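You operate a simulated robot arm through the tools that you are given. There is no shell and no other tool. Be economical: measure what you need, move in short steps, check, and stop when the job is done.

The job below is to be done with a simulated robot arm. You get a single attempt, and the scene is never put back.

## Task
Bin the stale nuts in the pink cup, then give it one scoop of cherry sweets.
Fine: cup and scoop go back; shut the bin lid; spill no more than a pinch.

It is judged by the outcome, as a careful person would: the job done as asked, and still so three seconds after it is handed in. It fails if anything else is knocked over, pushed out of place, dropped, spilled or broken. A push-on lid holds only when it is set on centred and level and pressed home; a screw cap is set on level and turned clockwise until tight.

## Robot
A 6-joint arm with a two-finger parallel gripper, fixed in place. Base frame: the origin is at the foot of the arm, x ahead of it, y to its left, z up; the work surface is at about z = 0.9. Readings come in m, rad, newtons and seconds.
With the tool pointing down near the work surface it reaches from about 0.24 to 0.64 m from the base axis. Its first joint turns from -1.152 to 1.152 rad. Payload 2.7 kg.
Tool frame: the origin (TCP) lies between the finger pads and is the grasp point; the fingertips stand 0.023 m ahead of it; z points along the fingers, y is the line along which they close. The gripper opens to 0.094 m. The fingers are 0.038 m wide and 0.01 m thick; the gripper's body (0.054 by 0.096 m) begins 0.039 m behind the TCP.
Orientation is that of the tool frame in the base frame, as [roll, pitch, yaw] about the fixed x, y, z axes, in that order (R = Rz(yaw) Ry(pitch) Rx(roll)). With the fingers straight down and closing along the base's y, the tool's x points along the base's -x, its y along +y and its z along -z.

## Interface
- The arm moves only by the tool send_rows. Its argument "targets" is a list of rows, each a list of 7 numbers: the turn, a rotation vector about the base's x, y, z in rad, then the shift along the base's x, y, z in m, then the gripper command, from -1 (fully open) to 1 (shut), values between in proportion. In form: [[wx, wy, wz, dx, dy, dz, grip], ...]. A call has 1 to 12 rows; each row is the pose to reach, as a shift and turn from the pose commanded when the call began. Each row takes 0.2 s and may step no farther than 0.05 m and 0.15 rad from the row before; otherwise, or with a gripper value out of range, the whole call is refused. Where a pose cannot be reached the arm comes as near as it can. A force on the tool above 40 N (or 10 N above the force at the start of the call, whichever is more), or a blocked arm, ends the call early, and 0.2 s more pass. Each finger travels about 0.045 m/s and halts on what it meets, pressing with about 30 N; the grip force reading is that of the motor and also rises with nothing between the fingers. The clock runs only during rows and for 0.2 s after the last one: add rows that repeat a pose to give the fingers time. It gives the time, the measured TCP pose, the force on the tool (base axes), the opening and the grip force at its end, in the units of the frame above (readings bear some noise).
- Cameras (640 x 400 px; columns grow to the right, rows downward): "scene" is fixed at [0.082, -0.4439, 1.4205]; the picture's right is [0.79, -0.61, 0.00], its down [-0.30, -0.39, -0.87] and it looks along [0.53, 0.69, -0.49] (base axes); focal length 245 px, centre (320, 200). "wrist" rides on the gripper at [-0.039, 0, -0.044] in the tool frame; the picture's right is [0.00, -1.00, 0.00], its down [0.97, 0.00, -0.24] and it looks along [0.24, 0.00, 0.97] (tool axes); focal length 218 px, centre (320, 200).
- capture(camera): a new picture of that camera. The clock stands still meanwhile.
- measure_at(camera, pixels): there is no depth. For up to 12 entries [column, row, z] of the newest picture of that camera ("zoom" is the newest enlarged one), the place [x, y] in the base frame at which the ray of that pixel passes the height z, good to about 0.002 m, but the place of the scene camera against the robot may be out by one fixed shift of up to 0.025 m in any direction. The clock stands still meanwhile.
- inspect(camera, box): a new picture of the part [left, top, right, bottom] of that camera's present view, enlarged. The clock stands still meanwhile.
- hand_in(): hands the job in; it is judged then, once.

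Keep the steps short. Do not move on a guess: measure, check each grasp and each placing, and mend mistakes. In all there are 80 turns and 34 pictures (those below and enlarged ones count). Leave the gripper open and the arm clear of the work at the hand-in unless told otherwise, and finish with a single line.

The tools are called after "Emit:" as a command line: name --pt "numbers of a row" for each row, then --argument value for the rest, lists and objects as JSON in quotes. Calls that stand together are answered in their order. send_rows: Moves the arm, as the interface text tells. Its arguments: {"type":"object","properties":{"targets":{"type":"array","items":{"type":"array","items":{"type":"number"}}}},"required":["targets"]} The other tools are called the same way: capture (camera) takes a picture; measure_at (camera, pixels) gives the place at which the rays of pixels pass given heights; inspect (camera, box) takes an enlarged picture of a part of a camera's view; hand_in () hands the job in.

At the start:

```text
t: 0.0
tool_pos: [0.2928, 0.027, 1.3161]
tool_rot: [-3.14, 0.003, 3.141]
force: [-0.3, 0.2, 0.1]
opening: 0.0938
finger_force: 0.0
```

scene: 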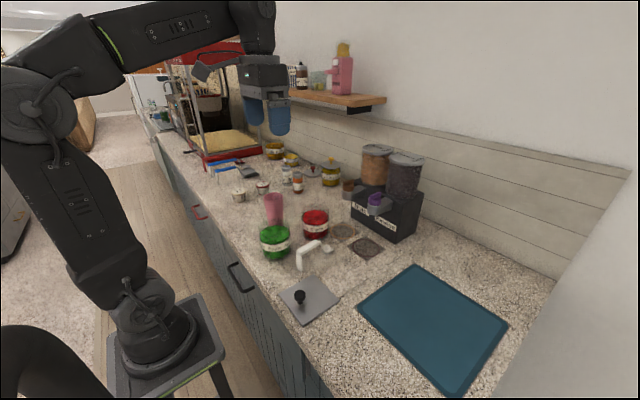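
wrist: 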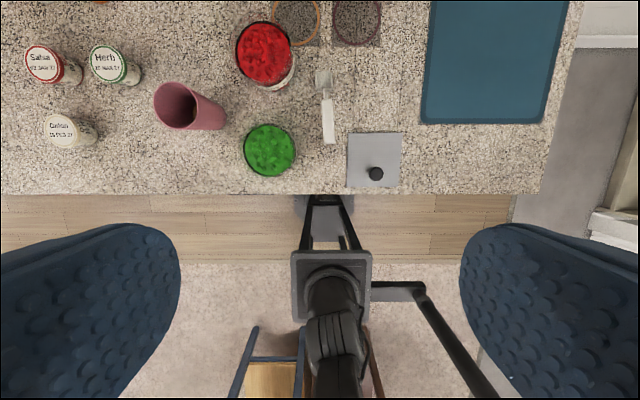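

I see the pink cup at wrist (190,105), red and green jars, a white scoop (327,115), and a grey plate with a black knob (375,160) that may be the bin lid. I'll enlarge both views to check.

Emit:
inspect --camera "wrist" --box '[140, 0, 460, 200]'

Emit:
inspect --camera "scene" --box '[220, 130, 460, 330]'

```text
2.00 times, centred on (300, 100) of wrist
```

zoom: 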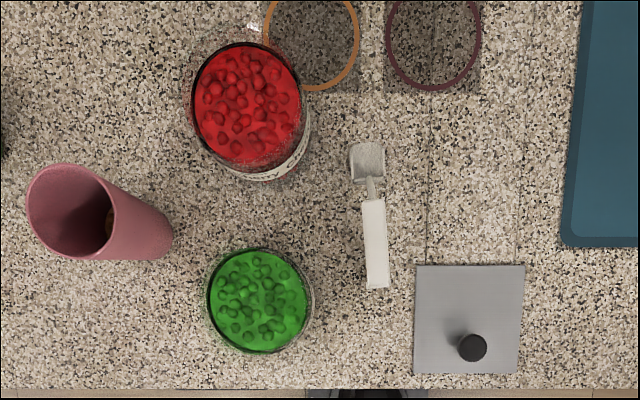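

```text
2.00 times, centred on (340, 230) of scene
```

zoom: 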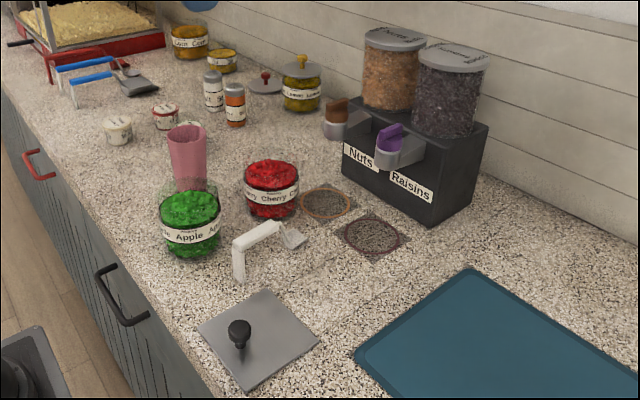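

I'll measure rough positions of the cup, jars, scoop and lid from the wrist picture, and the same points in the scene picture.

Emit:
measure_at --camera "wrist" --pixels '[[175, 102, 1.0], [210, 117, 0.9], [263, 52, 0.97], [269, 150, 0.97], [324, 82, 0.92], [325, 101, 0.94], [329, 143, 0.94], [376, 173, 0.93], [347, 133, 0.9], [402, 133, 0.9], [347, 187, 0.9], [400, 187, 0.9]]'

Emit:
measure_at --camera "scene" --pixels '[[273, 197, 1.0], [275, 223, 0.9], [315, 213, 0.97], [274, 230, 0.97], [298, 250, 0.94], [319, 242, 0.94], [299, 270, 0.9], [299, 295, 0.93], [298, 304, 0.9], [278, 294, 0.9], [318, 274, 0.9], [339, 299, 0.9]]'

```text
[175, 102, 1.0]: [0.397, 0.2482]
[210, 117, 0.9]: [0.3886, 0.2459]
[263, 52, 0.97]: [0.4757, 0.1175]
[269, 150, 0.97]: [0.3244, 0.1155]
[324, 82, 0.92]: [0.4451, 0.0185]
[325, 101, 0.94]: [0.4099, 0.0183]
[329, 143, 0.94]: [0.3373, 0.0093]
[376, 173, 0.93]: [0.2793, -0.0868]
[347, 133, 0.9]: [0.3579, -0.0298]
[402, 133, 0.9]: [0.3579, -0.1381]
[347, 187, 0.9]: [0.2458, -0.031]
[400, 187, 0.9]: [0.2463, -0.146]
```

```text
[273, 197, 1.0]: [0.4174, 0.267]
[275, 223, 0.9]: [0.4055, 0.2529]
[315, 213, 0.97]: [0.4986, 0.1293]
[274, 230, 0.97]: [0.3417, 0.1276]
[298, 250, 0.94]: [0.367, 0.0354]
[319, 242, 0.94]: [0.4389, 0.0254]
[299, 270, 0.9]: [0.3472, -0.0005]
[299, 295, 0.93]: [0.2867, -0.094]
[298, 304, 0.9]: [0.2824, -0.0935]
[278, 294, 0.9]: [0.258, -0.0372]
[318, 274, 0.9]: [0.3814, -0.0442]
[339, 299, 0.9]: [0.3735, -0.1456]
```

The lid is about 0.11 m square at x 0.25–0.36, y -0.03 to -0.14. It might slide or hinge, so I'll move above and right of it for a closer look (down 0.15 m).

Emit:
send_rows --pt "0 0 0 0.01 -0.02 -0.04 -1" --pt "0 0 0 0.03 -0.04 -0.08 -1" --pt "0 0 0 0.05 -0.05 -0.12 -1" --pt "0 0 0 0.05 -0.05 -0.15 -1"

Emit:
capture --camera "wrist"

Emit:
inspect --camera "scene" --box '[260, 225, 380, 325]'

```text
t: 1.0
tool_pos: [0.3431, -0.0225, 1.1669]
tool_rot: [-3.139, 0.004, -3.141]
force: [-0.5, 0.4, -0.2]
opening: 0.0941
finger_force: 0.0
```

```text
29 pictures are left
```

wrist: 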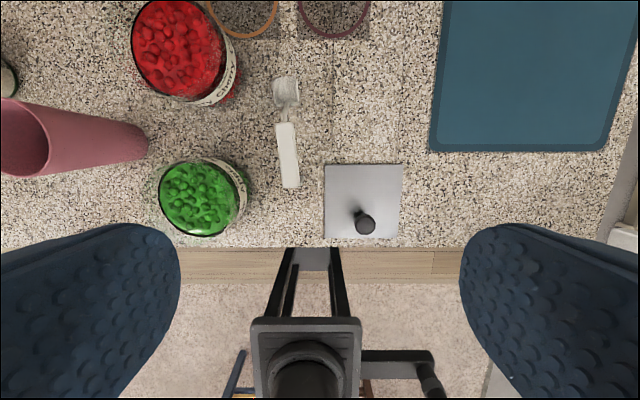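

```text
4.00 times, centred on (320, 275) of scene
```

zoom: 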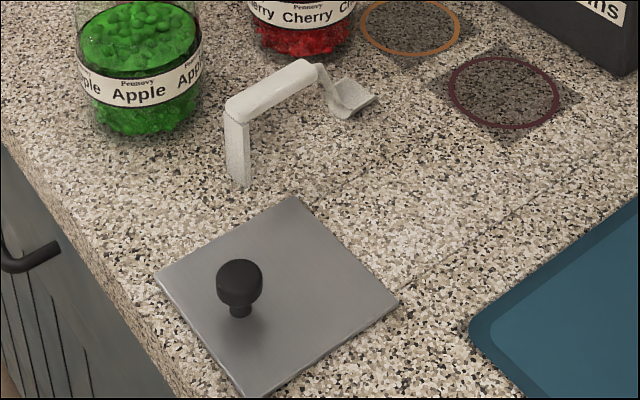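

The seams run from the lid's far corners in +x, so it looks like a lid that slides along x. The scoop has a raised handle with a leg. I'll measure the knob, scoop, cup and jars from this picture so I can work out heights by parallax.

Emit:
measure_at --camera "wrist" --pixels '[[365, 224, 0.93], [325, 166, 0.9], [403, 165, 0.9], [326, 238, 0.9], [287, 86, 0.93], [286, 125, 0.95], [291, 187, 0.95], [22, 138, 1.0], [178, 48, 0.97], [194, 198, 0.97], [378, 75, 0.9], [334, 75, 0.9]]'

Emit:
inspect --camera "wrist" --box '[240, 50, 440, 250]'

```text
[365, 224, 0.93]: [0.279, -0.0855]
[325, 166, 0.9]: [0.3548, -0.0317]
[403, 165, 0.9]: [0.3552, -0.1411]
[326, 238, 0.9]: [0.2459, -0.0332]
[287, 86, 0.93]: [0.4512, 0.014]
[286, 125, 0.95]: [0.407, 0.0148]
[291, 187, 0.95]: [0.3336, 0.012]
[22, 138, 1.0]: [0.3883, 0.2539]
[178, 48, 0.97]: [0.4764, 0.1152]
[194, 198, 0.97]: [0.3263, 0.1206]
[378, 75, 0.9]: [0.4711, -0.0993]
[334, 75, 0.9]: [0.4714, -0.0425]
```

```text
2.00 times, centred on (340, 150) of wrist
```

zoom: 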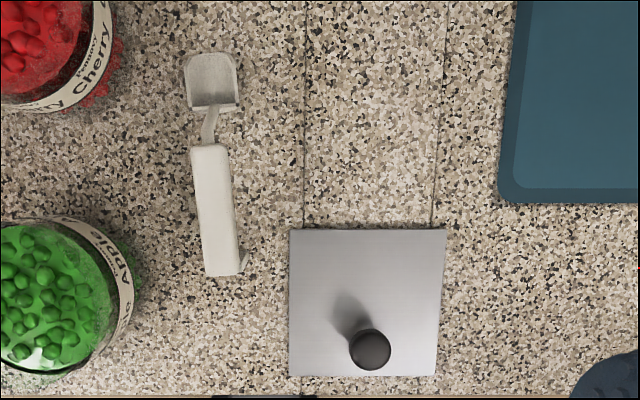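

The knob parallax agrees: its top is at about z 0.93, at (0.279, -0.086). I'll go above it and then straight down to TCP z 0.932 with the gripper half open.

Emit:
send_rows --pt "0 0 0 -0.02 -0.02 -0.04 -0.5" --pt "0 0 0 -0.04 -0.04 -0.08 -0.3" --pt "0 0 0 -0.064 -0.0635 -0.11 -0.2" --pt "0 0 0 -0.064 -0.0635 -0.15 -0.2" --pt "0 0 0 -0.064 -0.0635 -0.19 -0.2" --pt "0 0 0 -0.064 -0.0635 -0.215 -0.2" --pt "0 0 0 -0.064 -0.0635 -0.234 -0.2"

Emit:
capture --camera "wrist"

```text
t: 2.6
tool_pos: [0.2778, -0.0867, 0.9317]
tool_rot: [-3.14, 0.003, -3.141]
force: [0.3, 1.1, -0.3]
opening: 0.0562
finger_force: 0.2
```

```text
26 pictures are left
```

wrist: 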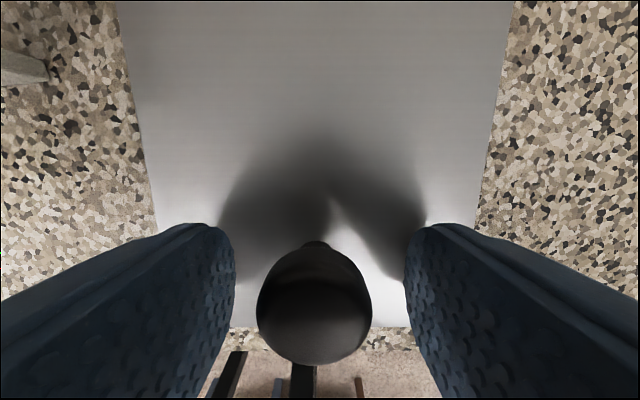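

The knob is centred between the fingers. I'll close on it.

Emit:
send_rows --pt "0 0 0 0 0 0 0.2" --pt "0 0 0 0 0 0 0.6" --pt "0 0 0 0 0 0 0.6" --pt "0 0 0 0 0 0 0.8"

```text
t: 3.6
tool_pos: [0.2777, -0.0852, 0.9325]
tool_rot: [3.141, 0.002, 3.14]
force: [3.0, 28.7, -6.0]
opening: 0.0297
finger_force: 44.6
```

I'm holding the knob (opening 0.030), but there's 28 N sideways. I'll ease +y by 2 mm, then try a short +x slide.

Emit:
send_rows --pt "0 0 0 0 0.002 0 0.8" --pt "0 0 0 0.005 0.002 0 0.8" --pt "0 0 0 0.015 0.002 0 0.8"

```text
t: 4.4
tool_pos: [0.2926, -0.0847, 0.9327]
tool_rot: [-3.139, 0.0, 3.14]
force: [-0.6, 3.6, -21.5]
opening: 0.0301
finger_force: 45.2
```

It moved 15 mm freely, but with 21 N downward on the tool. I'll lower 1.5 mm and check with a picture.

Emit:
send_rows --pt "0 0 0 0 0 -0.0015 0.8" --pt "0 0 0 0.01 0 -0.0015 0.8"

Emit:
inspect --camera "scene" --box '[240, 215, 380, 325]'

```text
t: 5.0
tool_pos: [0.3036, -0.0851, 0.9328]
tool_rot: [-3.139, 0.004, -3.141]
force: [-0.5, 4.8, -0.8]
opening: 0.0301
finger_force: 45.0
```

```text
3.64 times, centred on (310, 270) of scene
```

zoom: 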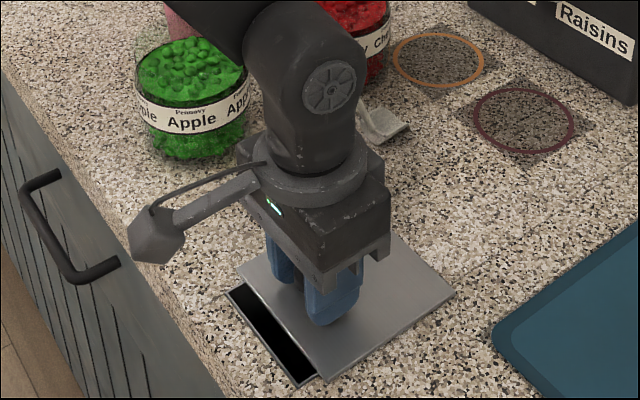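

It slides and opens a dark slot behind. I'll slide on another 0.085 m.

Emit:
send_rows --pt "0 0 0 0.02 0 0 0.8" --pt "0 0 0 0.04 0 0 0.8" --pt "0 0 0 0.06 0 0 0.8" --pt "0 0 0 0.075 0 0 0.8" --pt "0 0 0 0.083 0 0 0.8"

```text
t: 6.2
tool_pos: [0.3825, -0.0839, 0.9302]
tool_rot: [3.141, -0.012, 3.14]
force: [-33.2, -6.6, 11.8]
opening: 0.0302
finger_force: 44.6
```

It has reached its end stop after about 0.105 m of travel. I'll ease back 2 mm, release and rise.

Emit:
send_rows --pt "0 0 0 -0.003 0 0 0.8" --pt "0 0 0 -0.003 0 0 0.3" --pt "0 0 0 -0.003 0 0 0.0" --pt "0 0 0 -0.003 0 0 -0.3" --pt "0 0 0 -0.003 0 0.03 -0.3" --pt "0 0 0 -0.003 0 0.08 -0.3" --pt "0 0 0 -0.003 0.0 0.13 -1" --pt "0 0 0 -0.003 0.04 0.16 -1" --pt "0 0 0 -0.003 0.08 0.19 -1" --pt "0 0 0 -0.003 0.12 0.22 -1" --pt "0 0 0 -0.003 0.15 0.25 -1"

Emit:
capture --camera "wrist"

Emit:
inspect --camera "scene" --box '[230, 170, 390, 325]'

```text
t: 8.6
tool_pos: [0.3843, 0.0632, 1.1826]
tool_rot: [-3.14, 0.003, 3.139]
force: [-0.1, -0.3, 0.4]
opening: 0.094
finger_force: 0.0
```

```text
24 pictures are left
```

wrist: 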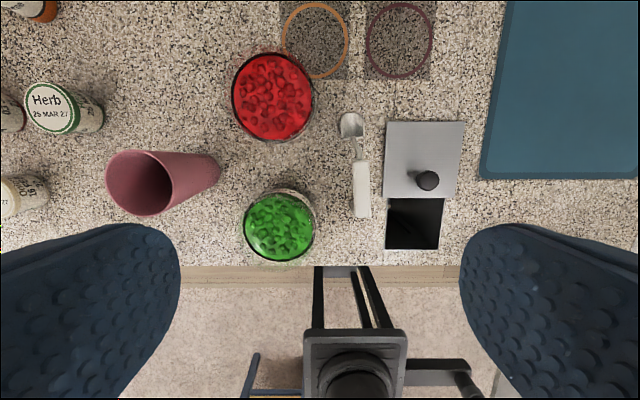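

```text
2.58 times, centred on (310, 248) of scene
```

zoom: 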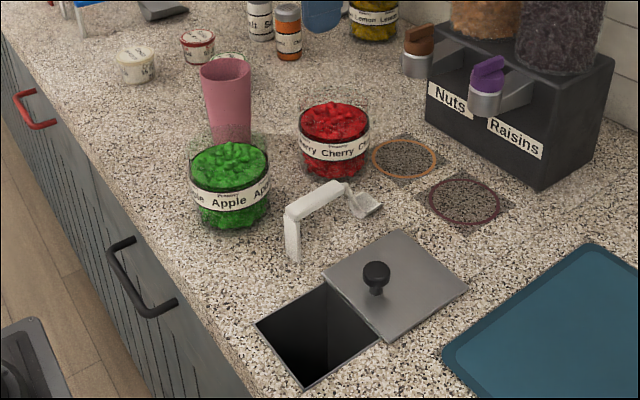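

The bin is open: the hole is at wrist pixels x 387–443, y 198–250. I'll measure the hole, cup rim and base, jars and scoop.

Emit:
measure_at --camera "wrist" --pixels '[[387, 198, 0.9], [443, 198, 0.9], [386, 248, 0.9], [440, 250, 0.9], [138, 182, 1.0], [138, 182, 1.03], [217, 170, 0.9], [105, 183, 1.02], [172, 183, 1.02], [271, 95, 0.97], [361, 165, 0.95], [363, 217, 0.95]]'

Emit:
inspect --camera "wrist" --box '[80, 40, 400, 270]'

```text
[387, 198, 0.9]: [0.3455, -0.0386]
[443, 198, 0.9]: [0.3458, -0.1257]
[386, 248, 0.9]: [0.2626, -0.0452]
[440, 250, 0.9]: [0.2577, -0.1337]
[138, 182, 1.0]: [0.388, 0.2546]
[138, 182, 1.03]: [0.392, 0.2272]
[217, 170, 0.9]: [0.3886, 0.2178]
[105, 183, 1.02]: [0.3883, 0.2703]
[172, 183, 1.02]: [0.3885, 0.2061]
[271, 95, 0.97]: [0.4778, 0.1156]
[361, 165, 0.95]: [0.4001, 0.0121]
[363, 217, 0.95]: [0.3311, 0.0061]
```

```text
1.74 times, centred on (240, 155) of wrist
```

zoom: 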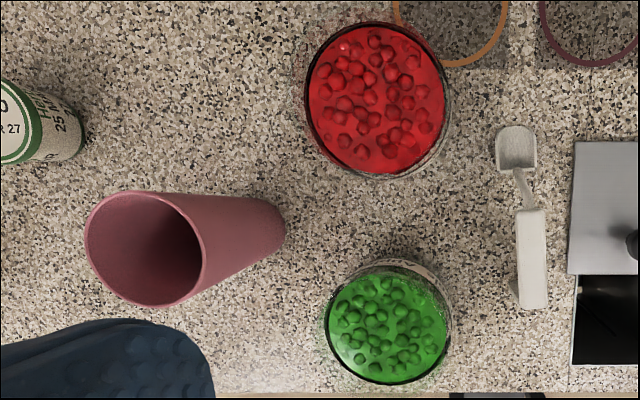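

From parallax the cup rim is at about z 1.02, centre about (0.39, 0.237), and the cup tapers from about 0.064 wide at the rim to 0.045 at the base. I'll take it from the side with the tool pitched 30° below horizontal, pointing +x, so I can pour by rolling the wrist. First I'll reorient in free space, at a standoff behind the cup.

Emit:
send_rows --pt "0 -0.15 0 -0.015 0.02 0.01 -1" --pt "0 -0.3 0 -0.03 0.045 0.01 -1" --pt "0 -0.45 0 -0.05 0.075 0.0 -1" --pt "0 -0.6 0 -0.07 0.105 -0.01 -1" --pt "0 -0.75 0 -0.09 0.135 -0.02 -1" --pt "0 -0.9 0 -0.1 0.16 -0.03 -1" --pt "0 -1.047 0 -0.104 0.174 -0.06 -1" --pt "0 -1.047 0 -0.104 0.174 -0.07 -1"

Emit:
capture --camera "wrist"

```text
t: 10.4
tool_pos: [0.2794, 0.24, 1.1108]
tool_rot: [3.141, 1.051, -3.141]
force: [-0.1, 0.3, 0.1]
opening: 0.0939
finger_force: 0.0
```

```text
21 pictures are left
```

wrist: 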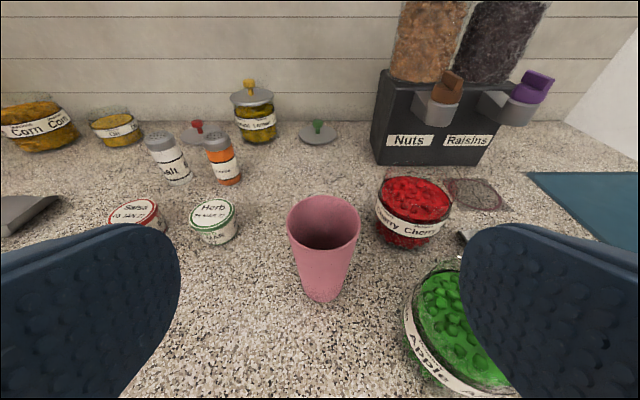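

The pose was reached and the cup is in view: rim centre near (324,222), base bottom (322,299). I'll measure it.

Emit:
measure_at --camera "wrist" --pixels '[[324, 222, 1.02], [288, 220, 1.02], [360, 220, 1.02], [324, 222, 1.0], [322, 300, 0.9], [303, 292, 0.9], [341, 292, 0.9], [442, 262, 0.97], [405, 330, 0.95], [323, 195, 1.02], [323, 249, 1.02]]'

```text
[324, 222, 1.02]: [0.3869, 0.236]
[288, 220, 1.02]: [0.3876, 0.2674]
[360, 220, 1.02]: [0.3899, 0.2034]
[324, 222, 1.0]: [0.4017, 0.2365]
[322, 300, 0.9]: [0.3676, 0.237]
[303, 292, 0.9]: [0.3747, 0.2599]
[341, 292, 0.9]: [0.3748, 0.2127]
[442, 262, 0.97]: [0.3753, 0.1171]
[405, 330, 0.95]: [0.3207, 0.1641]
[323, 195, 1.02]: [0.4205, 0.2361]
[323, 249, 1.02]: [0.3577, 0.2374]
```

The rim centre (0.388, 0.236) at z 1.02 is consistent with before. Before coming in low, I'll check the scene view for anything sticking out under the hand.

Emit:
capture --camera "scene"

```text
20 pictures are left
```

scene: 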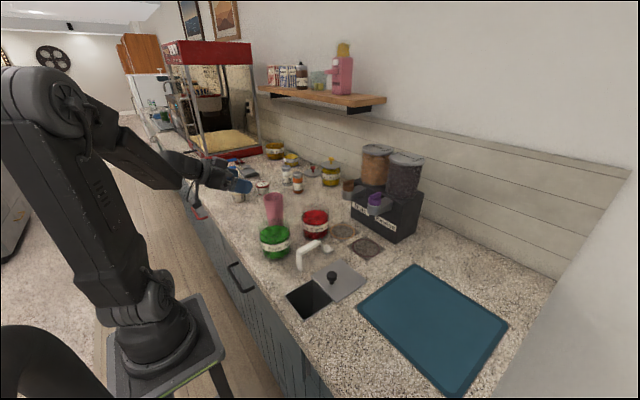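

Emit:
inspect --camera "scene" --box '[120, 120, 280, 260]'

```text
2.86 times, centred on (200, 190) of scene
```

zoom: 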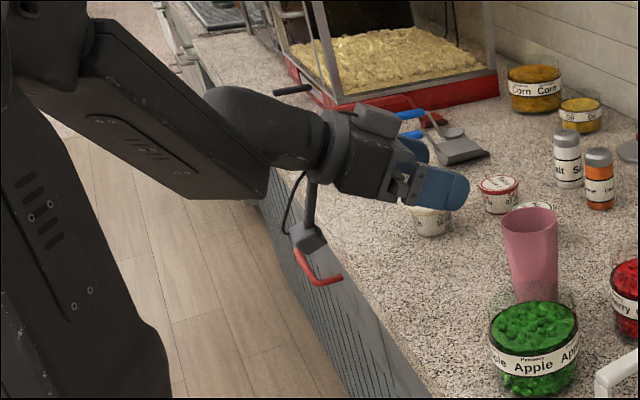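

A stick with a block hangs about 0.1 m below the flange, so I'll stay at 25° pitch so that it stays in front of the counter edge. I'll go to a pre-grasp and then forward along the tool axis to TCP (0.38, 0.236, 0.952).

Emit:
send_rows --pt "0 -0.087 0 0.0 -0.004 -0.04 -1" --pt "0 -0.087 0 0.0 -0.004 -0.08 -1" --pt "0 -0.087 0 0.01 -0.004 -0.117 -1" --pt "0 -0.087 0 0.037 -0.004 -0.13 -1" --pt "0 -0.087 0 0.064 -0.004 -0.142 -1" --pt "0 -0.087 0 0.085 -0.004 -0.152 -1" --pt "0 -0.087 0 0.1006 -0.004 -0.159 -1"

Emit:
capture --camera "wrist"

```text
t: 11.7
tool_pos: [0.3468, 0.2371, 0.9687]
tool_rot: [-3.141, 1.131, -3.13]
force: [-16.7, -9.2, 28.1]
opening: 0.0938
finger_force: 0.0
out of reach, approached as far as the arm can: row 2, 3
stopped in row 6: the force on the tool passed its limit (the readings are from after the stop); the commanded pose is now the measured one
```

```text
18 pictures are left
```

wrist: 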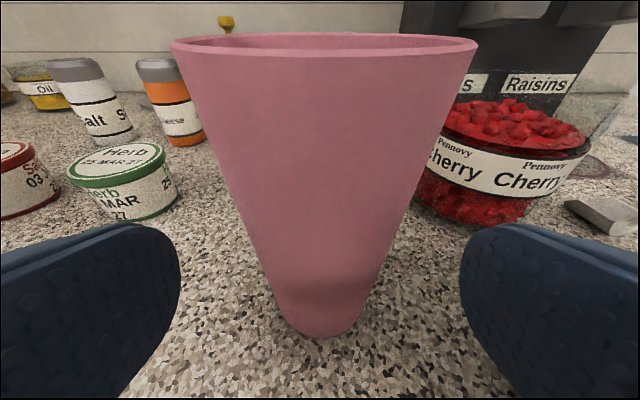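

The call stopped on contact (28 N up, 17 N back). The cup looks untouched. I'll find what is touching before moving.

Emit:
inspect --camera "scene" --box '[170, 150, 310, 280]'

```text
3.08 times, centred on (240, 215) of scene
```

zoom: 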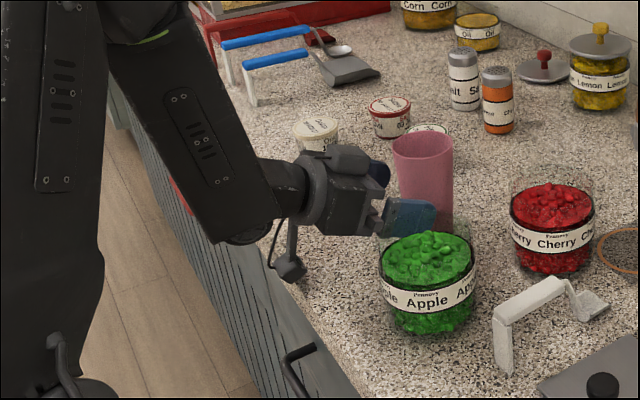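

The block touches the counter edge at zoom (290,268). I'll grip the cup higher instead: up to z 0.986, which gives the block about 1.5 cm of clearance, then forward to x 0.375.

Emit:
send_rows --pt "0 0 0 0.0 0 0.01 -1" --pt "0 0 0 0.0 -0.001 0.019 -1" --pt "0 0 0 0.012 -0.001 0.019 -1" --pt "0 0 0 0.022 -0.001 0.019 -1" --pt "0 0 0 0.029 -0.001 0.018 -1" --pt "0 0 0 0.029 -0.001 0.018 -1"

Emit:
capture --camera "wrist"

```text
t: 13.1
tool_pos: [0.3775, 0.237, 0.987]
tool_rot: [3.14, 1.13, -3.138]
force: [0.0, -0.2, 0.2]
opening: 0.0939
finger_force: 0.2
```

```text
16 pictures are left
```

wrist: 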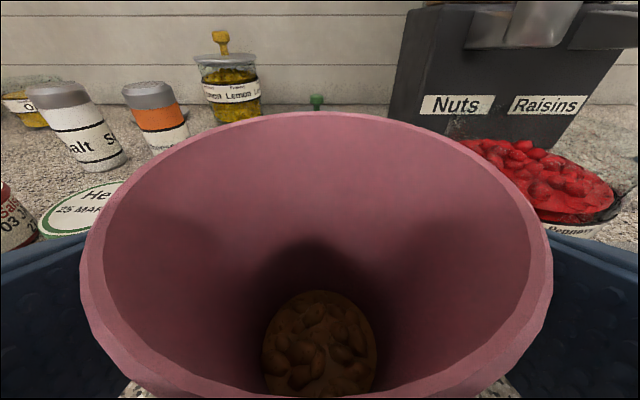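

No contact now, the cup is centred between the fingers, and I can see nuts inside. I'll close on it.

Emit:
send_rows --pt "0 0 0 0 0 0 0.0" --pt "0 0 0 0 0 0 0.3" --pt "0 0 0 0 0 0 0.6" --pt "0 0 0 0 0 0 0.6"

```text
t: 14.1
tool_pos: [0.3771, 0.2358, 0.9868]
tool_rot: [3.139, 1.132, -3.136]
force: [0.0, -0.4, 0.1]
opening: 0.0643
finger_force: 29.5
```

I'm gripping at opening 0.064 with 30 N and no side load. I'll lift 2 cm and check that it holds.

Emit:
send_rows --pt "0 0 0 0 0 0.01 0.6" --pt "0 0 0 0 0 0.03 0.6" --pt "0 0 0 0 0 0.07 0.6" --pt "0 0 0 0 0 0.12 0.6" --pt "0 0 0 0 0 0.16 0.6"

Emit:
capture --camera "scene"

```text
t: 15.3
tool_pos: [0.3757, 0.2331, 1.1481]
tool_rot: [3.139, 1.13, -3.134]
force: [0.3, 0.4, -0.4]
opening: 0.0642
finger_force: 30.2
```

```text
15 pictures are left
```

scene: 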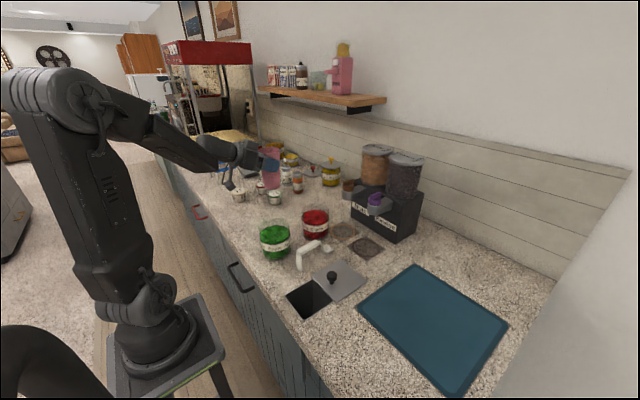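

The cup is held and lifted clear. Next I'll carry it upright to above the bin, yawing the tool to point along -y so the wrist stays within reach.

Emit:
send_rows --pt "0 0 -0.131 -0.002 -0.0265 0 0.6" --pt "0 0 -0.262 -0.004 -0.053 0 0.6" --pt "0 0 -0.393 -0.006 -0.0795 0 0.6" --pt "0 0 -0.524 -0.009 -0.106 0 0.6" --pt "0 0 -0.655 -0.011 -0.1325 0 0.6" --pt "0 0 -0.785 -0.013 -0.159 0 0.6" --pt "0 0 -0.916 -0.015 -0.1855 0 0.6" --pt "0 0 -1.047 -0.017 -0.212 0 0.6" --pt "0 0 -1.178 -0.02 -0.2385 0 0.6" --pt "0 0 -1.309 -0.022 -0.265 0 0.6" --pt "0 0 -1.44 -0.024 -0.2915 0 0.6" --pt "0 0 -1.571 -0.026 -0.318 0 0.6"

```text
t: 17.9
tool_pos: [0.3525, -0.0817, 1.1447]
tool_rot: [3.137, 1.13, 1.572]
force: [-0.6, 0.4, 0.0]
opening: 0.0645
finger_force: 30.0
```

The arm reached there with the cup upright. I'll pitch the tool up 15° to near-horizontal and lower to z 1.06, still above the bin.

Emit:
send_rows --pt "-0.09 0 0 0 0.0 -0.03 0.6" --pt "-0.18 0 0 0 0.0 -0.06 0.6" --pt "-0.26 0 0 0 0.0 -0.085 0.6"

Emit:
inspect --camera "scene" --box '[230, 160, 410, 330]'

```text
t: 18.7
tool_pos: [0.3502, -0.0816, 1.0651]
tool_rot: [3.103, 1.393, 1.539]
force: [-5.7, 3.8, 28.3]
opening: 0.064
finger_force: 29.9
```

```text
2.35 times, centred on (320, 245) of scene
```

zoom: 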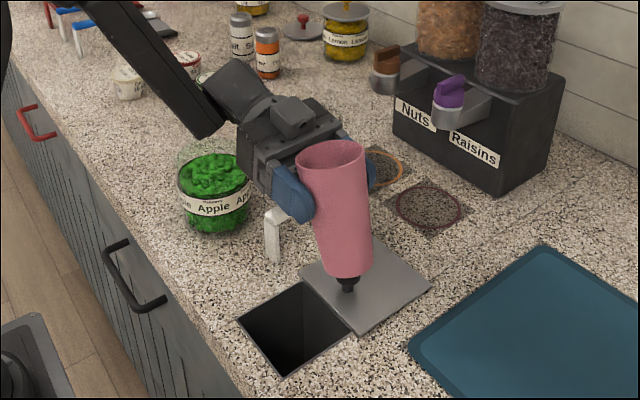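

28 N upward: the hanging block is pressing on the scoop handle. I'll go straight up now.

Emit:
send_rows --pt "0 0 0 0 0 0.02 0.6" --pt "0 0 0 0 0 0.05 0.6" --pt "0 0 0 0 0 0.075 0.6"

Emit:
inspect --camera "scene" --box '[230, 160, 410, 330]'

```text
t: 19.5
tool_pos: [0.3494, -0.0804, 1.1376]
tool_rot: [-3.129, 1.392, 1.591]
force: [0.4, -0.4, -1.0]
opening: 0.064
finger_force: 30.3
```

```text
2.35 times, centred on (320, 245) of scene
```

zoom: 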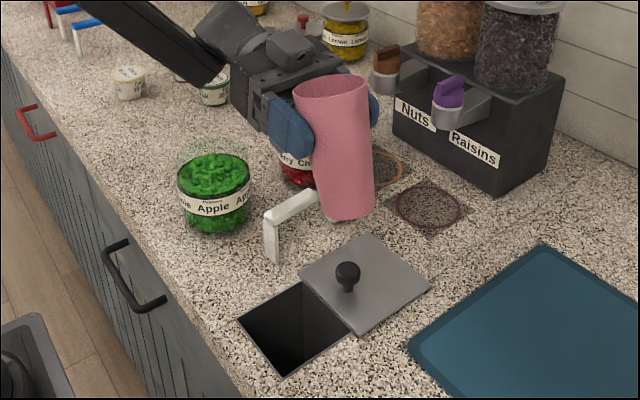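

The scoop is still standing in place, and there's no force now. At this height I'll roll the cup 69° toward the robot, which swings the stick out to +x.

Emit:
send_rows --pt "0 -0.148 -0.026 0 0 0 0.6" --pt "0 -0.295 -0.052 0 0 0 0.6" --pt "0 -0.443 -0.078 0 0 0 0.6" --pt "0 -0.59 -0.104 0 0 0 0.6" --pt "0 -0.738 -0.13 0 0 0 0.6" --pt "0 -0.886 -0.156 0 0 0 0.6" --pt "0 -1.034 -0.182 0 0 0 0.6" --pt "0 -1.18 -0.208 0 0 0 0.6"

Emit:
inspect --camera "scene" --box '[230, 160, 410, 330]'

```text
t: 21.3
tool_pos: [0.3992, -0.1261, 1.3201]
tool_rot: [1.774, 0.406, 0.085]
force: [-0.3, 0.3, -0.4]
opening: 0.064
finger_force: 29.8
out of reach, approached as far as the arm can: row 4, 5, 6, 7, 8
```

```text
2.35 times, centred on (320, 245) of scene
```

zoom: 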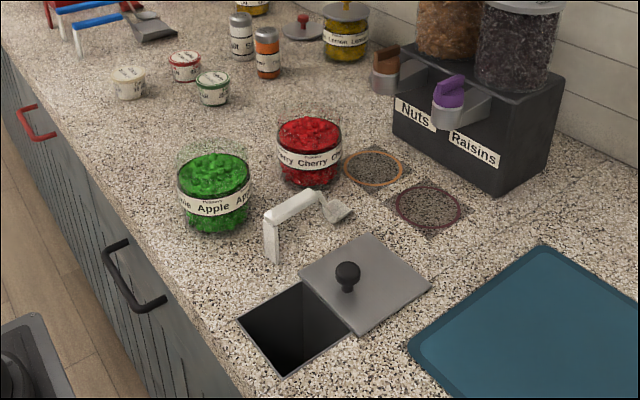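

The roll was out of reach in that direction. The orientation is right, but the arm drifted up to (0.40, -0.13, 1.32). The nuts are still in and nothing is spilled. This looks like a wrist-joint limit, so I'll unroll and then try the other direction.

Emit:
send_rows --pt "0 0.148 0.026 0 0 0 0.6" --pt "0 0.295 0.052 0 0 0 0.6" --pt "0 0.443 0.078 0 0 0 0.6" --pt "0 0.59 0.104 0 0 0 0.6" --pt "0 0.738 0.13 0 0 0 0.6" --pt "0 0.886 0.156 0 0 0 0.6" --pt "0 1.034 0.182 0 0 0 0.6" --pt "0 1.18 0.208 0 0 0 0.6" --pt "0 1.18 0.208 0 0 0 0.6"

```text
t: 23.3
tool_pos: [0.397, -0.1241, 1.3234]
tool_rot: [-3.123, 1.39, 1.597]
force: [-0.3, 0.7, -0.5]
opening: 0.0641
finger_force: 30.3
```

It's unrolled and stable at (0.397, -0.124, 1.323). For a left roll (mouth toward +x) I want the TCP at about x 0.275, so I'll move there at z 1.14 and check it is reachable.

Emit:
send_rows --pt "0 0 0 -0.025 0.01 -0.035 0.6" --pt "0 0 0 -0.05 0.02 -0.07 0.6" --pt "0 0 0 -0.075 0.03 -0.105 0.6" --pt "0 0 0 -0.1 0.037 -0.14 0.6" --pt "0 0 0 -0.122 0.037 -0.175 0.6" --pt "0 0 0 -0.122 0.037 -0.18 0.6"

```text
t: 24.7
tool_pos: [0.2732, -0.0891, 1.1462]
tool_rot: [-3.137, 1.392, 1.583]
force: [-0.5, 0.1, 0.5]
opening: 0.0644
finger_force: 29.9
```

Reached. Now I'll roll left 1.2 rad (cup stays 23° above horizontal), staying in place.

Emit:
send_rows --pt "0 0.148 0.026 0 0 0 0.6" --pt "0 0.295 0.052 0 0 0 0.6" --pt "0 0.443 0.078 0 0 0 0.6" --pt "0 0.59 0.104 0 0 0 0.6" --pt "0 0.738 0.13 0 0 0 0.6" --pt "0 0.886 0.156 0 0 0 0.6" --pt "0 1.034 0.182 0 0 0 0.6" --pt "0 1.18 0.208 0 0 0 0.6"

Emit:
inspect --camera "scene" --box '[200, 140, 420, 330]'

```text
t: 26.5
tool_pos: [0.2737, -0.0873, 1.1433]
tool_rot: [-1.765, 0.359, 3.069]
force: [-0.4, -0.3, -0.1]
opening: 0.064
finger_force: 30.3
```

```text
2.11 times, centred on (310, 235) of scene
```

zoom: 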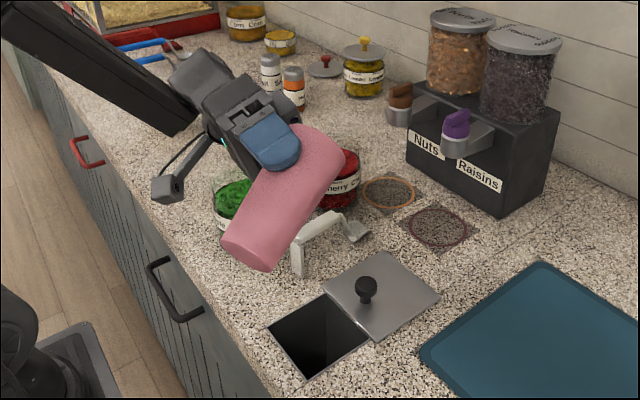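

The left roll works: the cup is tilted with its mouth toward +x and the stick is off the counter. I'll lower to z 1.01 and shift slightly back so the mouth sits over the near half of the hole.

Emit:
send_rows --pt "0 0 0 -0.004 0 -0.045 0.6" --pt "0 0 0 -0.008 0 -0.09 0.6" --pt "0 0 0 -0.011 0 -0.12 0.6" --pt "0 0 0 -0.011 0 -0.133 0.6"

Emit:
inspect --camera "scene" --box '[200, 160, 400, 330]'

```text
t: 27.5
tool_pos: [0.2677, -0.0855, 1.0103]
tool_rot: [-1.766, 0.362, 3.068]
force: [0.3, 0.3, 0.4]
opening: 0.064
finger_force: 29.9
out of reach, approached as far as the arm can: row 3, 4
```

```text
2.35 times, centred on (300, 245) of scene
```

zoom: 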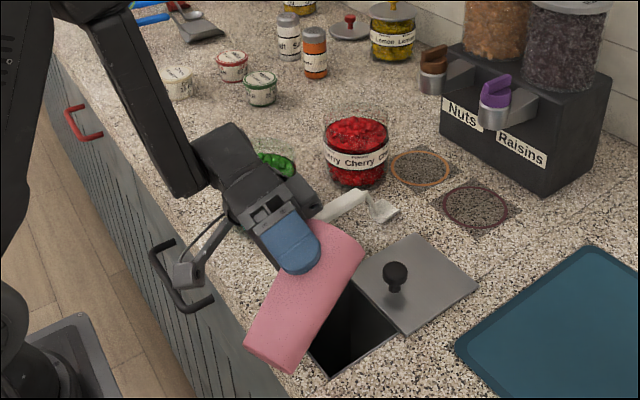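

The mouth sits above the hole. I'll shift 1 cm to -y to allow for the cup's lean, and roll on slowly to about 158°, drifting +x as it inverts.

Emit:
send_rows --pt "0 0.128 0.0226 0 -0.006 0 0.6" --pt "0 0.256 0.045 0 -0.012 0 0.6" --pt "0 0.384 0.068 0.0 -0.012 0 0.6" --pt "0 0.512 0.09 0.0 -0.012 0 0.6" --pt "0 0.64 0.113 0.002 -0.012 0 0.6" --pt "0 0.768 0.136 0.005 -0.012 0 0.6" --pt "0 0.896 0.158 0.009 -0.012 0 0.6" --pt "0 1.024 0.181 0.013 -0.012 0 0.6" --pt "0 1.152 0.203 0.017 -0.012 0 0.6" --pt "0 1.28 0.226 0.02 -0.012 0 0.6" --pt "0 1.408 0.249 0.024 -0.012 0 0.6" --pt "0 1.536 0.271 0.026 -0.012 0 0.6"

Emit:
inspect --camera "scene" --box '[200, 160, 400, 330]'

```text
t: 30.1
tool_pos: [0.2933, -0.0986, 1.0113]
tool_rot: [-2.011, -1.157, -2.74]
force: [-0.3, -0.4, -1.0]
opening: 0.0641
finger_force: 30.2
out of reach, approached as far as the arm can: row 2, 3, 4
```

```text
2.35 times, centred on (300, 245) of scene
```

zoom: 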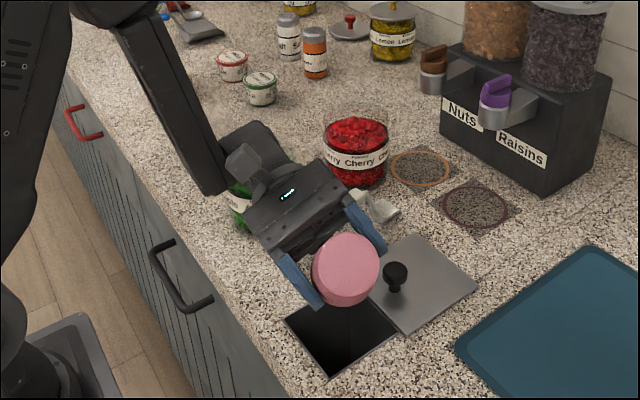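

The cup is inverted over the hole and no nuts are on the counter. I'll shake it slightly to clear the last ones.

Emit:
send_rows --pt "0 0.148 0.026 0 0 0 0.6" --pt "0 0.2 0.035 0 0 0.0 0.6" --pt "0 0.08 0.014 0 0 0.01 0.6" --pt "0 0.2 0.035 0 0 0 0.6" --pt "0 0.08 0.014 0 0 0.01 0.6" --pt "0 0.2 0.035 0 0 0 0.6" --pt "0 0.2 0.035 0 0 0 0.6" --pt "0 0.06 0.01 0 0 0 0.6" --pt "0 0 0 0 0 0 0.6"

```text
t: 32.1
tool_pos: [0.2922, -0.0977, 1.0106]
tool_rot: [-2.011, -1.155, -2.745]
force: [-0.1, 0.9, -1.0]
opening: 0.0642
finger_force: 30.7
```

Now I'll reverse the roll while rising, so the stick clears the scoop.

Emit:
send_rows --pt "0 -0.128 -0.0226 0 0.002 0.0 0.6" --pt "0 -0.256 -0.045 0 0.004 0.01 0.6" --pt "0 -0.384 -0.068 0.0 0.006 0.025 0.6" --pt "0 -0.512 -0.09 0.0 0.008 0.04 0.6" --pt "0 -0.64 -0.113 0 0.01 0.055 0.6" --pt "0 -0.768 -0.136 0 0.012 0.07 0.6" --pt "0 -0.896 -0.158 0 0.012 0.085 0.6" --pt "0 -1.024 -0.181 0 0.012 0.1 0.6" --pt "0 -1.152 -0.203 0 0.012 0.115 0.6" --pt "0 -1.28 -0.226 0 0.012 0.13 0.6" --pt "0 -1.408 -0.249 0 0.012 0.14 0.6" --pt "0 -1.536 -0.271 0 0.012 0.14 0.6"

Emit:
send_rows --pt "0 -0.148 -0.026 0 0 0 0.6" --pt "0 -0.295 -0.052 0 0 0 0.6" --pt "0 -0.443 -0.078 0 0 0 0.6" --pt "0 -0.59 -0.104 0 0 0 0.6" --pt "0 -0.738 -0.13 0 0 0 0.6" --pt "0 -0.886 -0.156 0 0 0 0.6" --pt "0 -1.034 -0.182 0 0 0 0.6" --pt "0 -1.18 -0.208 0 0 0 0.6"

Emit:
capture --camera "wrist"

```text
t: 34.7
tool_pos: [0.2931, -0.0857, 1.1502]
tool_rot: [-1.766, 0.368, 3.069]
force: [0.2, 0.7, 0.5]
opening: 0.0642
finger_force: 29.9
```

```text
t: 36.5
tool_pos: [0.2924, -0.0854, 1.1517]
tool_rot: [3.131, 1.389, 1.568]
force: [0.5, 0.0, 0.0]
opening: 0.0642
finger_force: 29.8
```

```text
8 pictures are left
```

wrist: 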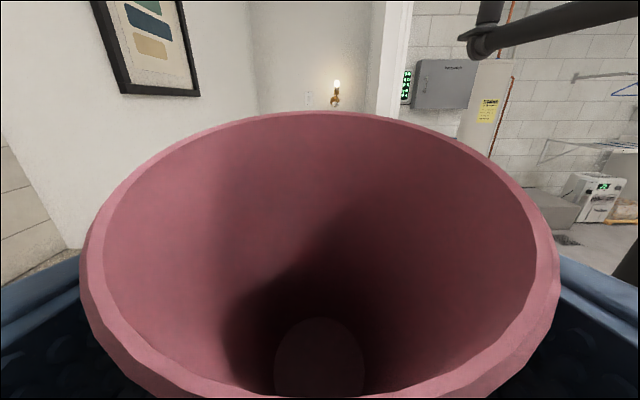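

The cup is empty. I'll pitch back 15° and return it along the same path to its original spot.

Emit:
send_rows --pt "0.09 0 0 0.02 0.0 0 0.6" --pt "0.18 0 0 0.04 0.0 0 0.6" --pt "0.259 0 0 0.06 0.004 0 0.6"

Emit:
send_rows --pt "0 0 0.131 0.002 0.0265 0 0.6" --pt "0 0 0.262 0.004 0.053 0 0.6" --pt "0 0 0.393 0.006 0.0795 0 0.6" --pt "0 0 0.524 0.009 0.106 0 0.6" --pt "0 0 0.655 0.011 0.1325 0 0.6" --pt "0 0 0.785 0.013 0.159 0 0.6" --pt "0 0 0.916 0.015 0.1855 0 0.6" --pt "0 0 1.047 0.017 0.212 0 0.6" --pt "0 0 1.178 0.02 0.2385 0 0.6" --pt "0 0 1.309 0.022 0.265 0 0.6" --pt "0 0 1.44 0.024 0.2915 0 0.6" --pt "0 0 1.571 0.025 0.318 0 0.6"

```text
t: 37.3
tool_pos: [0.3531, -0.0825, 1.1511]
tool_rot: [3.14, 1.131, 1.579]
force: [0.5, 0.3, -0.2]
opening: 0.0642
finger_force: 29.6
```

```text
t: 39.9
tool_pos: [0.3779, 0.2364, 1.1516]
tool_rot: [3.139, 1.132, -3.134]
force: [-0.4, 0.0, 0.3]
opening: 0.0642
finger_force: 29.7
```

It's right above the original spot. I'll lower to z 0.988, slowly at the end.

Emit:
send_rows --pt "0 0 0 0 0 -0.045 0.6" --pt "0 0 0 0 0 -0.09 0.6" --pt "0 0 0 0 0 -0.125 0.6" --pt "0 0 0 0 0 -0.15 0.6" --pt "0 0 0 0 0 -0.158 0.6" --pt "0 0 0 0 0 -0.162 0.6" --pt "0 0 0 0 0 -0.1645 0.6"

```text
t: 41.5
tool_pos: [0.378, 0.2355, 0.9865]
tool_rot: [3.139, 1.133, -3.137]
force: [0.6, -0.4, 0.1]
opening: 0.0642
finger_force: 30.2
```

There's no load yet; I'll ease down up to 2.5 mm to feel contact.

Emit:
send_rows --pt "0 0 0 0 0 -0.001 0.6" --pt "0 0 0 0 0 -0.002 0.6"

```text
t: 42.1
tool_pos: [0.3791, 0.2362, 0.9854]
tool_rot: [3.138, 1.137, -3.138]
force: [-2.8, -1.8, 9.0]
opening: 0.0641
finger_force: 30.2
```

The cup is on the counter (9 N). I'll ease up 1 mm, open, and back off along -x and up.

Emit:
send_rows --pt "0 0 0 0 0 0.001 0.4" --pt "0 0 0 0 0 0.001 0" --pt "0 0 0 0 0 0.001 -0.5" --pt "0 0 0 0 0 0.001 -1" --pt "0 0 0 0 0 0.001 -1" --pt "0 0 0 -0.02 0 0.006 -1" --pt "0 0 0 -0.045 0 0.02 -1" --pt "0 0 0 -0.075 0 0.05 -1" --pt "0 0 0 -0.09 0 0.09 -1" --pt "0 0 0 -0.09 0 0.135 -1" --pt "0 0 0 -0.09 0 0.18 -1"

```text
t: 44.5
tool_pos: [0.289, 0.2356, 1.1643]
tool_rot: [3.141, 1.131, -3.134]
force: [0.2, -0.8, -0.2]
opening: 0.094
finger_force: 0.0
```

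The gripper is open and clear. Next is the scoop. I'll pitch to 60° below horizontal (so I have tilt range for scooping) and go above its handle, with one enlarged look at it.

Emit:
send_rows --pt "0 0.12 0 0.01 -0.04 0 -1" --pt "0 0.25 0 0.02 -0.085 0 -1" --pt "0 0.38 0 0.03 -0.13 0 -0.6" --pt "0 0.5 0 0.04 -0.175 0 -0.3" --pt "0 0.611 0 0.055 -0.215 -0.01 -0.3" --pt "0 0.611 0 0.061 -0.224 -0.05 -0.3" --pt "0 0.611 0 0.061 -0.224 -0.09 -0.3" --pt "0 0.611 0 0.061 -0.224 -0.094 -0.3"

Emit:
inspect --camera "wrist" --box '[160, 60, 480, 260]'

```text
t: 46.3
tool_pos: [0.3475, 0.012, 1.0712]
tool_rot: [3.134, 0.521, 3.142]
force: [0.6, -0.1, 0.5]
opening: 0.0615
finger_force: 0.2
```

```text
2.00 times, centred on (320, 160) of wrist
```

zoom: 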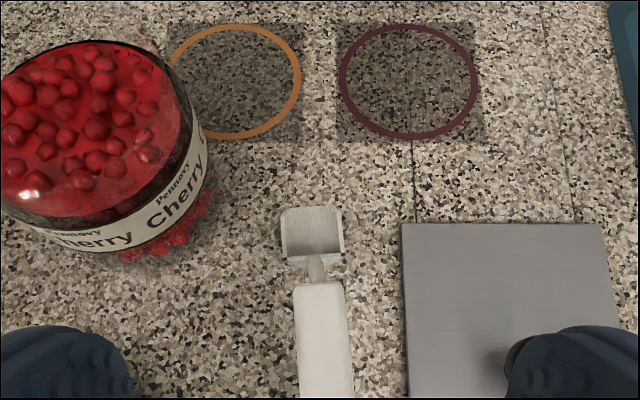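

I'll measure the bowl, handle and jar rim from this enlarged view.

Emit:
measure_at --camera "zoom" --pixels '[[283, 210, 0.91], [341, 208, 0.91], [285, 258, 0.92], [343, 260, 0.92], [299, 285, 0.965], [342, 283, 0.965], [303, 390, 0.965], [352, 390, 0.965], [60, 226, 0.975], [170, 60, 0.975], [201, 150, 0.97], [312, 60, 0.9]]'

```text
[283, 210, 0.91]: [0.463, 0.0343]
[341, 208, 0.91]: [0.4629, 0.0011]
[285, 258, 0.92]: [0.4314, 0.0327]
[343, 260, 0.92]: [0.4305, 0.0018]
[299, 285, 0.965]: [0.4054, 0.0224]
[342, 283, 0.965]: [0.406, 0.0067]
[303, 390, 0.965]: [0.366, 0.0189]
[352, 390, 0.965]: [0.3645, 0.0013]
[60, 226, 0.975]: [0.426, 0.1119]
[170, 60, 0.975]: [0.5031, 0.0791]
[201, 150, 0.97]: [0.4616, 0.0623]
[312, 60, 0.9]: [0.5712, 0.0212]
```

The handle runs 0.11 rad off x, centred at about (0.368, 0.0103), width about 0.017. I'll yaw to match and descend to z 0.957 around it.

Emit:
send_rows --pt "0 0 0.06 0.01 -0.001 -0.03 -0.3" --pt "0 0 0.11 0.0205 -0.0017 -0.06 -0.3" --pt "0 0 0.11 0.0205 -0.0017 -0.085 -0.3" --pt "0 0 0.11 0.0205 -0.0017 -0.1 -0.3" --pt "0 0 0.11 0.0205 -0.0017 -0.113 -0.3"

```text
t: 47.5
tool_pos: [0.3708, 0.01, 0.9632]
tool_rot: [3.131, 0.52, -3.03]
force: [1.1, 0.0, 0.5]
opening: 0.061
finger_force: 0.1
out of reach, approached as far as the arm can: row 5
```

It got to z 0.963, which still has the pads around the bar. I'll close.

Emit:
send_rows --pt "0 0 0 0 0 0 0.2" --pt "0 0 0 0 0 0 0.6" --pt "0 0 0 0 0 0 0.9" --pt "0 0 0 0 0 0 0.9" --pt "0 0 0 0 0 0 0.9"

```text
t: 48.7
tool_pos: [0.3703, 0.009, 0.9637]
tool_rot: [3.132, 0.52, -3.028]
force: [-0.1, -0.7, -0.3]
opening: 0.0191
finger_force: 30.0
```

The scoop is gripped (opening 0.019). I'll lift it, yaw to 45° heading and bring it above the cherry jar at (0.477, 0.117).

Emit:
send_rows --pt "0 0 0 0 0 0.02 0.9" --pt "0 0 0 0 0 0.06 0.9" --pt "0 0 0 0 0 0.11 0.9" --pt "0 0 0 0.005 0 0.15 0.9" --pt "0 0 0.135 0.02 0.015 0.151 0.9" --pt "0 0 0.27 0.035 0.035 0.151 0.9" --pt "0 0 0.405 0.05 0.055 0.151 0.9" --pt "0 0 0.54 0.07 0.075 0.151 0.9" --pt "0 0 0.675 0.0867 0.0877 0.151 0.9"

Emit:
capture --camera "wrist"

```text
t: 50.7
tool_pos: [0.4566, 0.0989, 1.1158]
tool_rot: [3.137, 0.521, -2.351]
force: [-0.6, -0.4, -0.6]
opening: 0.0191
finger_force: 30.1
```

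```text
6 pictures are left
```

wrist: 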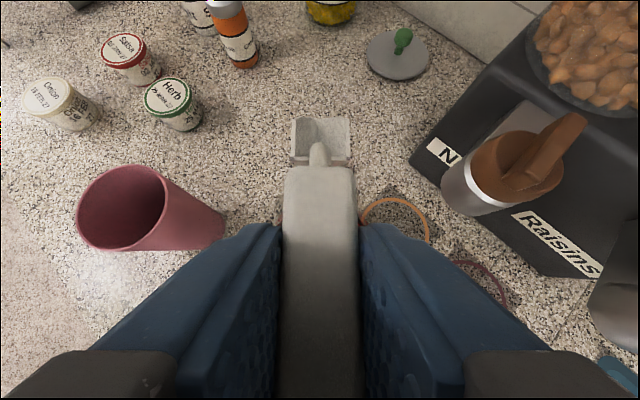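

The scoop is level and the bowl position matches what I expected. I'll tilt it 50° nose-down above the jar.

Emit:
send_rows --pt "-0.103 0.103 0 0 0 0 0.9" --pt "-0.206 0.206 0 0 0 0 0.9" --pt "-0.309 0.309 0 0 0 0 0.9" --pt "-0.412 0.412 0 0 0 0 0.9" --pt "-0.515 0.515 0 0 0 0 0.9" --pt "-0.617 0.617 0 0 0 0 0.9"

Emit:
inspect --camera "scene" --box '[250, 130, 410, 280]'

```text
t: 52.1
tool_pos: [0.4554, 0.0985, 1.1164]
tool_rot: [3.134, -0.354, -2.355]
force: [0.5, -0.5, -0.1]
opening: 0.0193
finger_force: 29.7
```

```text
2.67 times, centred on (330, 205) of scene
```

zoom: 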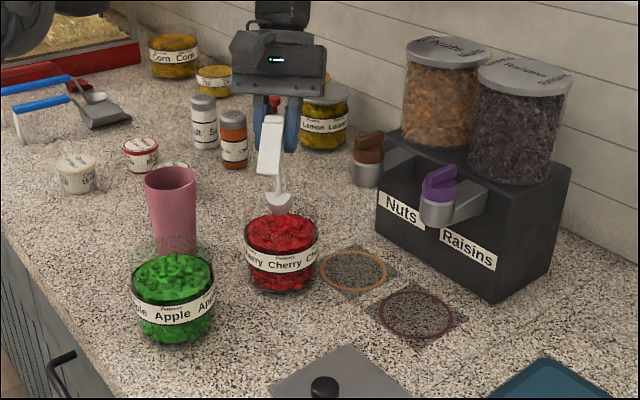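

The bowl is poised over the cherry jar. I'll lower it into the sweets by 7 cm, watching the force.

Emit:
send_rows --pt "0 0 0 0 0 -0.03 0.9" --pt "0 0 0 0 0 -0.05 0.9" --pt "0 0 0 0 0 -0.06 0.9" --pt "0 0 0 0 0 -0.07 0.9"

```text
t: 53.1
tool_pos: [0.4547, 0.0987, 1.0445]
tool_rot: [3.134, -0.35, -2.353]
force: [1.1, 0.3, -0.3]
opening: 0.019
finger_force: 29.2
```

It's in with little force. I'll scoop: push forward while levelling the bowl, then lift out gently.

Emit:
send_rows --pt "0 0 0 0 0 -0.008 0.9" --pt "0.0617 -0.0617 0 -0.0035 -0.0035 -0.008 0.9" --pt "0.148 -0.148 0 -0.0084 -0.0084 -0.0119 0.9" --pt "0.247 -0.247 0 -0.0127 -0.0127 -0.0173 0.9" --pt "0.346 -0.346 0 -0.0162 -0.0162 -0.0215 0.9" --pt "0.444 -0.444 0 -0.0203 -0.0203 -0.0255 0.9" --pt "0.543 -0.543 0 -0.0247 -0.0247 -0.027 0.9" --pt "0.617 -0.617 0 -0.0279 -0.0279 -0.0245 0.9" --pt "0.654 -0.654 0 -0.0279 -0.0279 -0.005 0.9" --pt "0.654 -0.654 0 -0.0279 -0.0279 0.02 0.9" --pt "0.654 -0.654 0 -0.0279 -0.0279 0.05 0.9" --pt "0.654 -0.654 0 -0.0279 -0.0279 0.085 0.9"

Emit:
capture --camera "wrist"

```text
t: 55.7
tool_pos: [0.4293, 0.0707, 1.1295]
tool_rot: [3.137, 0.572, -2.355]
force: [-0.3, 1.4, -0.9]
opening: 0.0192
finger_force: 30.3
```

```text
4 pictures are left
```

wrist: 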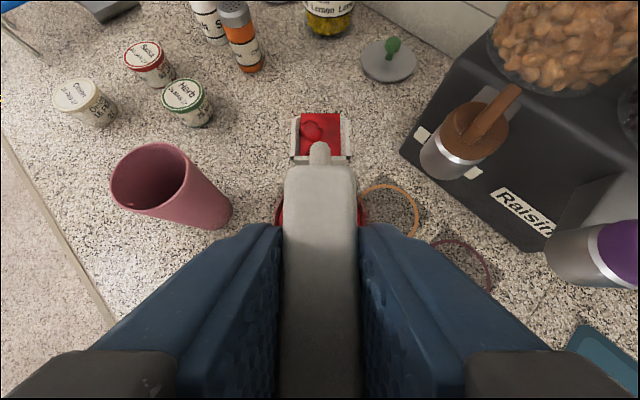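

The bowl is full of red sweets and nothing looks spilled. I'll carry it level to the cup, with the lip over the near part of the cup's mouth.

Emit:
send_rows --pt "0 0 0 -0.01 0.008 0 0.9" --pt "0 0 0 -0.03 0.023 0 0.9" --pt "0 0 0 -0.05 0.04 0 0.9" --pt "0 0 0 -0.07 0.056 0 0.9" --pt "0 0 0 -0.09 0.072 0 0.9" --pt "0 0 0 -0.107 0.085 -0.005 0.9" --pt "0 0 0 -0.1153 0.0908 -0.015 0.9" --pt "0 0 0 -0.1153 0.0908 -0.019 0.9"

Emit:
capture --camera "wrist"

```text
t: 57.5
tool_pos: [0.3139, 0.1613, 1.1113]
tool_rot: [3.137, 0.575, -2.356]
force: [0.2, 0.3, 0.3]
opening: 0.0194
finger_force: 29.7
```

```text
3 pictures are left
```

wrist: 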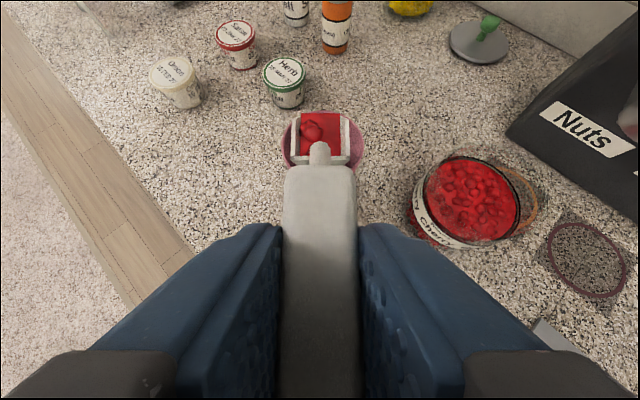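

The bowl is right above the cup mouth (rim spans columns 283–365). I'll check the rim position with a measurement.

Emit:
measure_at --camera "wrist" --pixels '[[283, 148, 1.02], [365, 148, 1.02], [324, 110, 1.02]]'

```text
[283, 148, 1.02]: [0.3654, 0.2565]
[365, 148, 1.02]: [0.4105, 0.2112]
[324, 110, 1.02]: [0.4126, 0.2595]
```

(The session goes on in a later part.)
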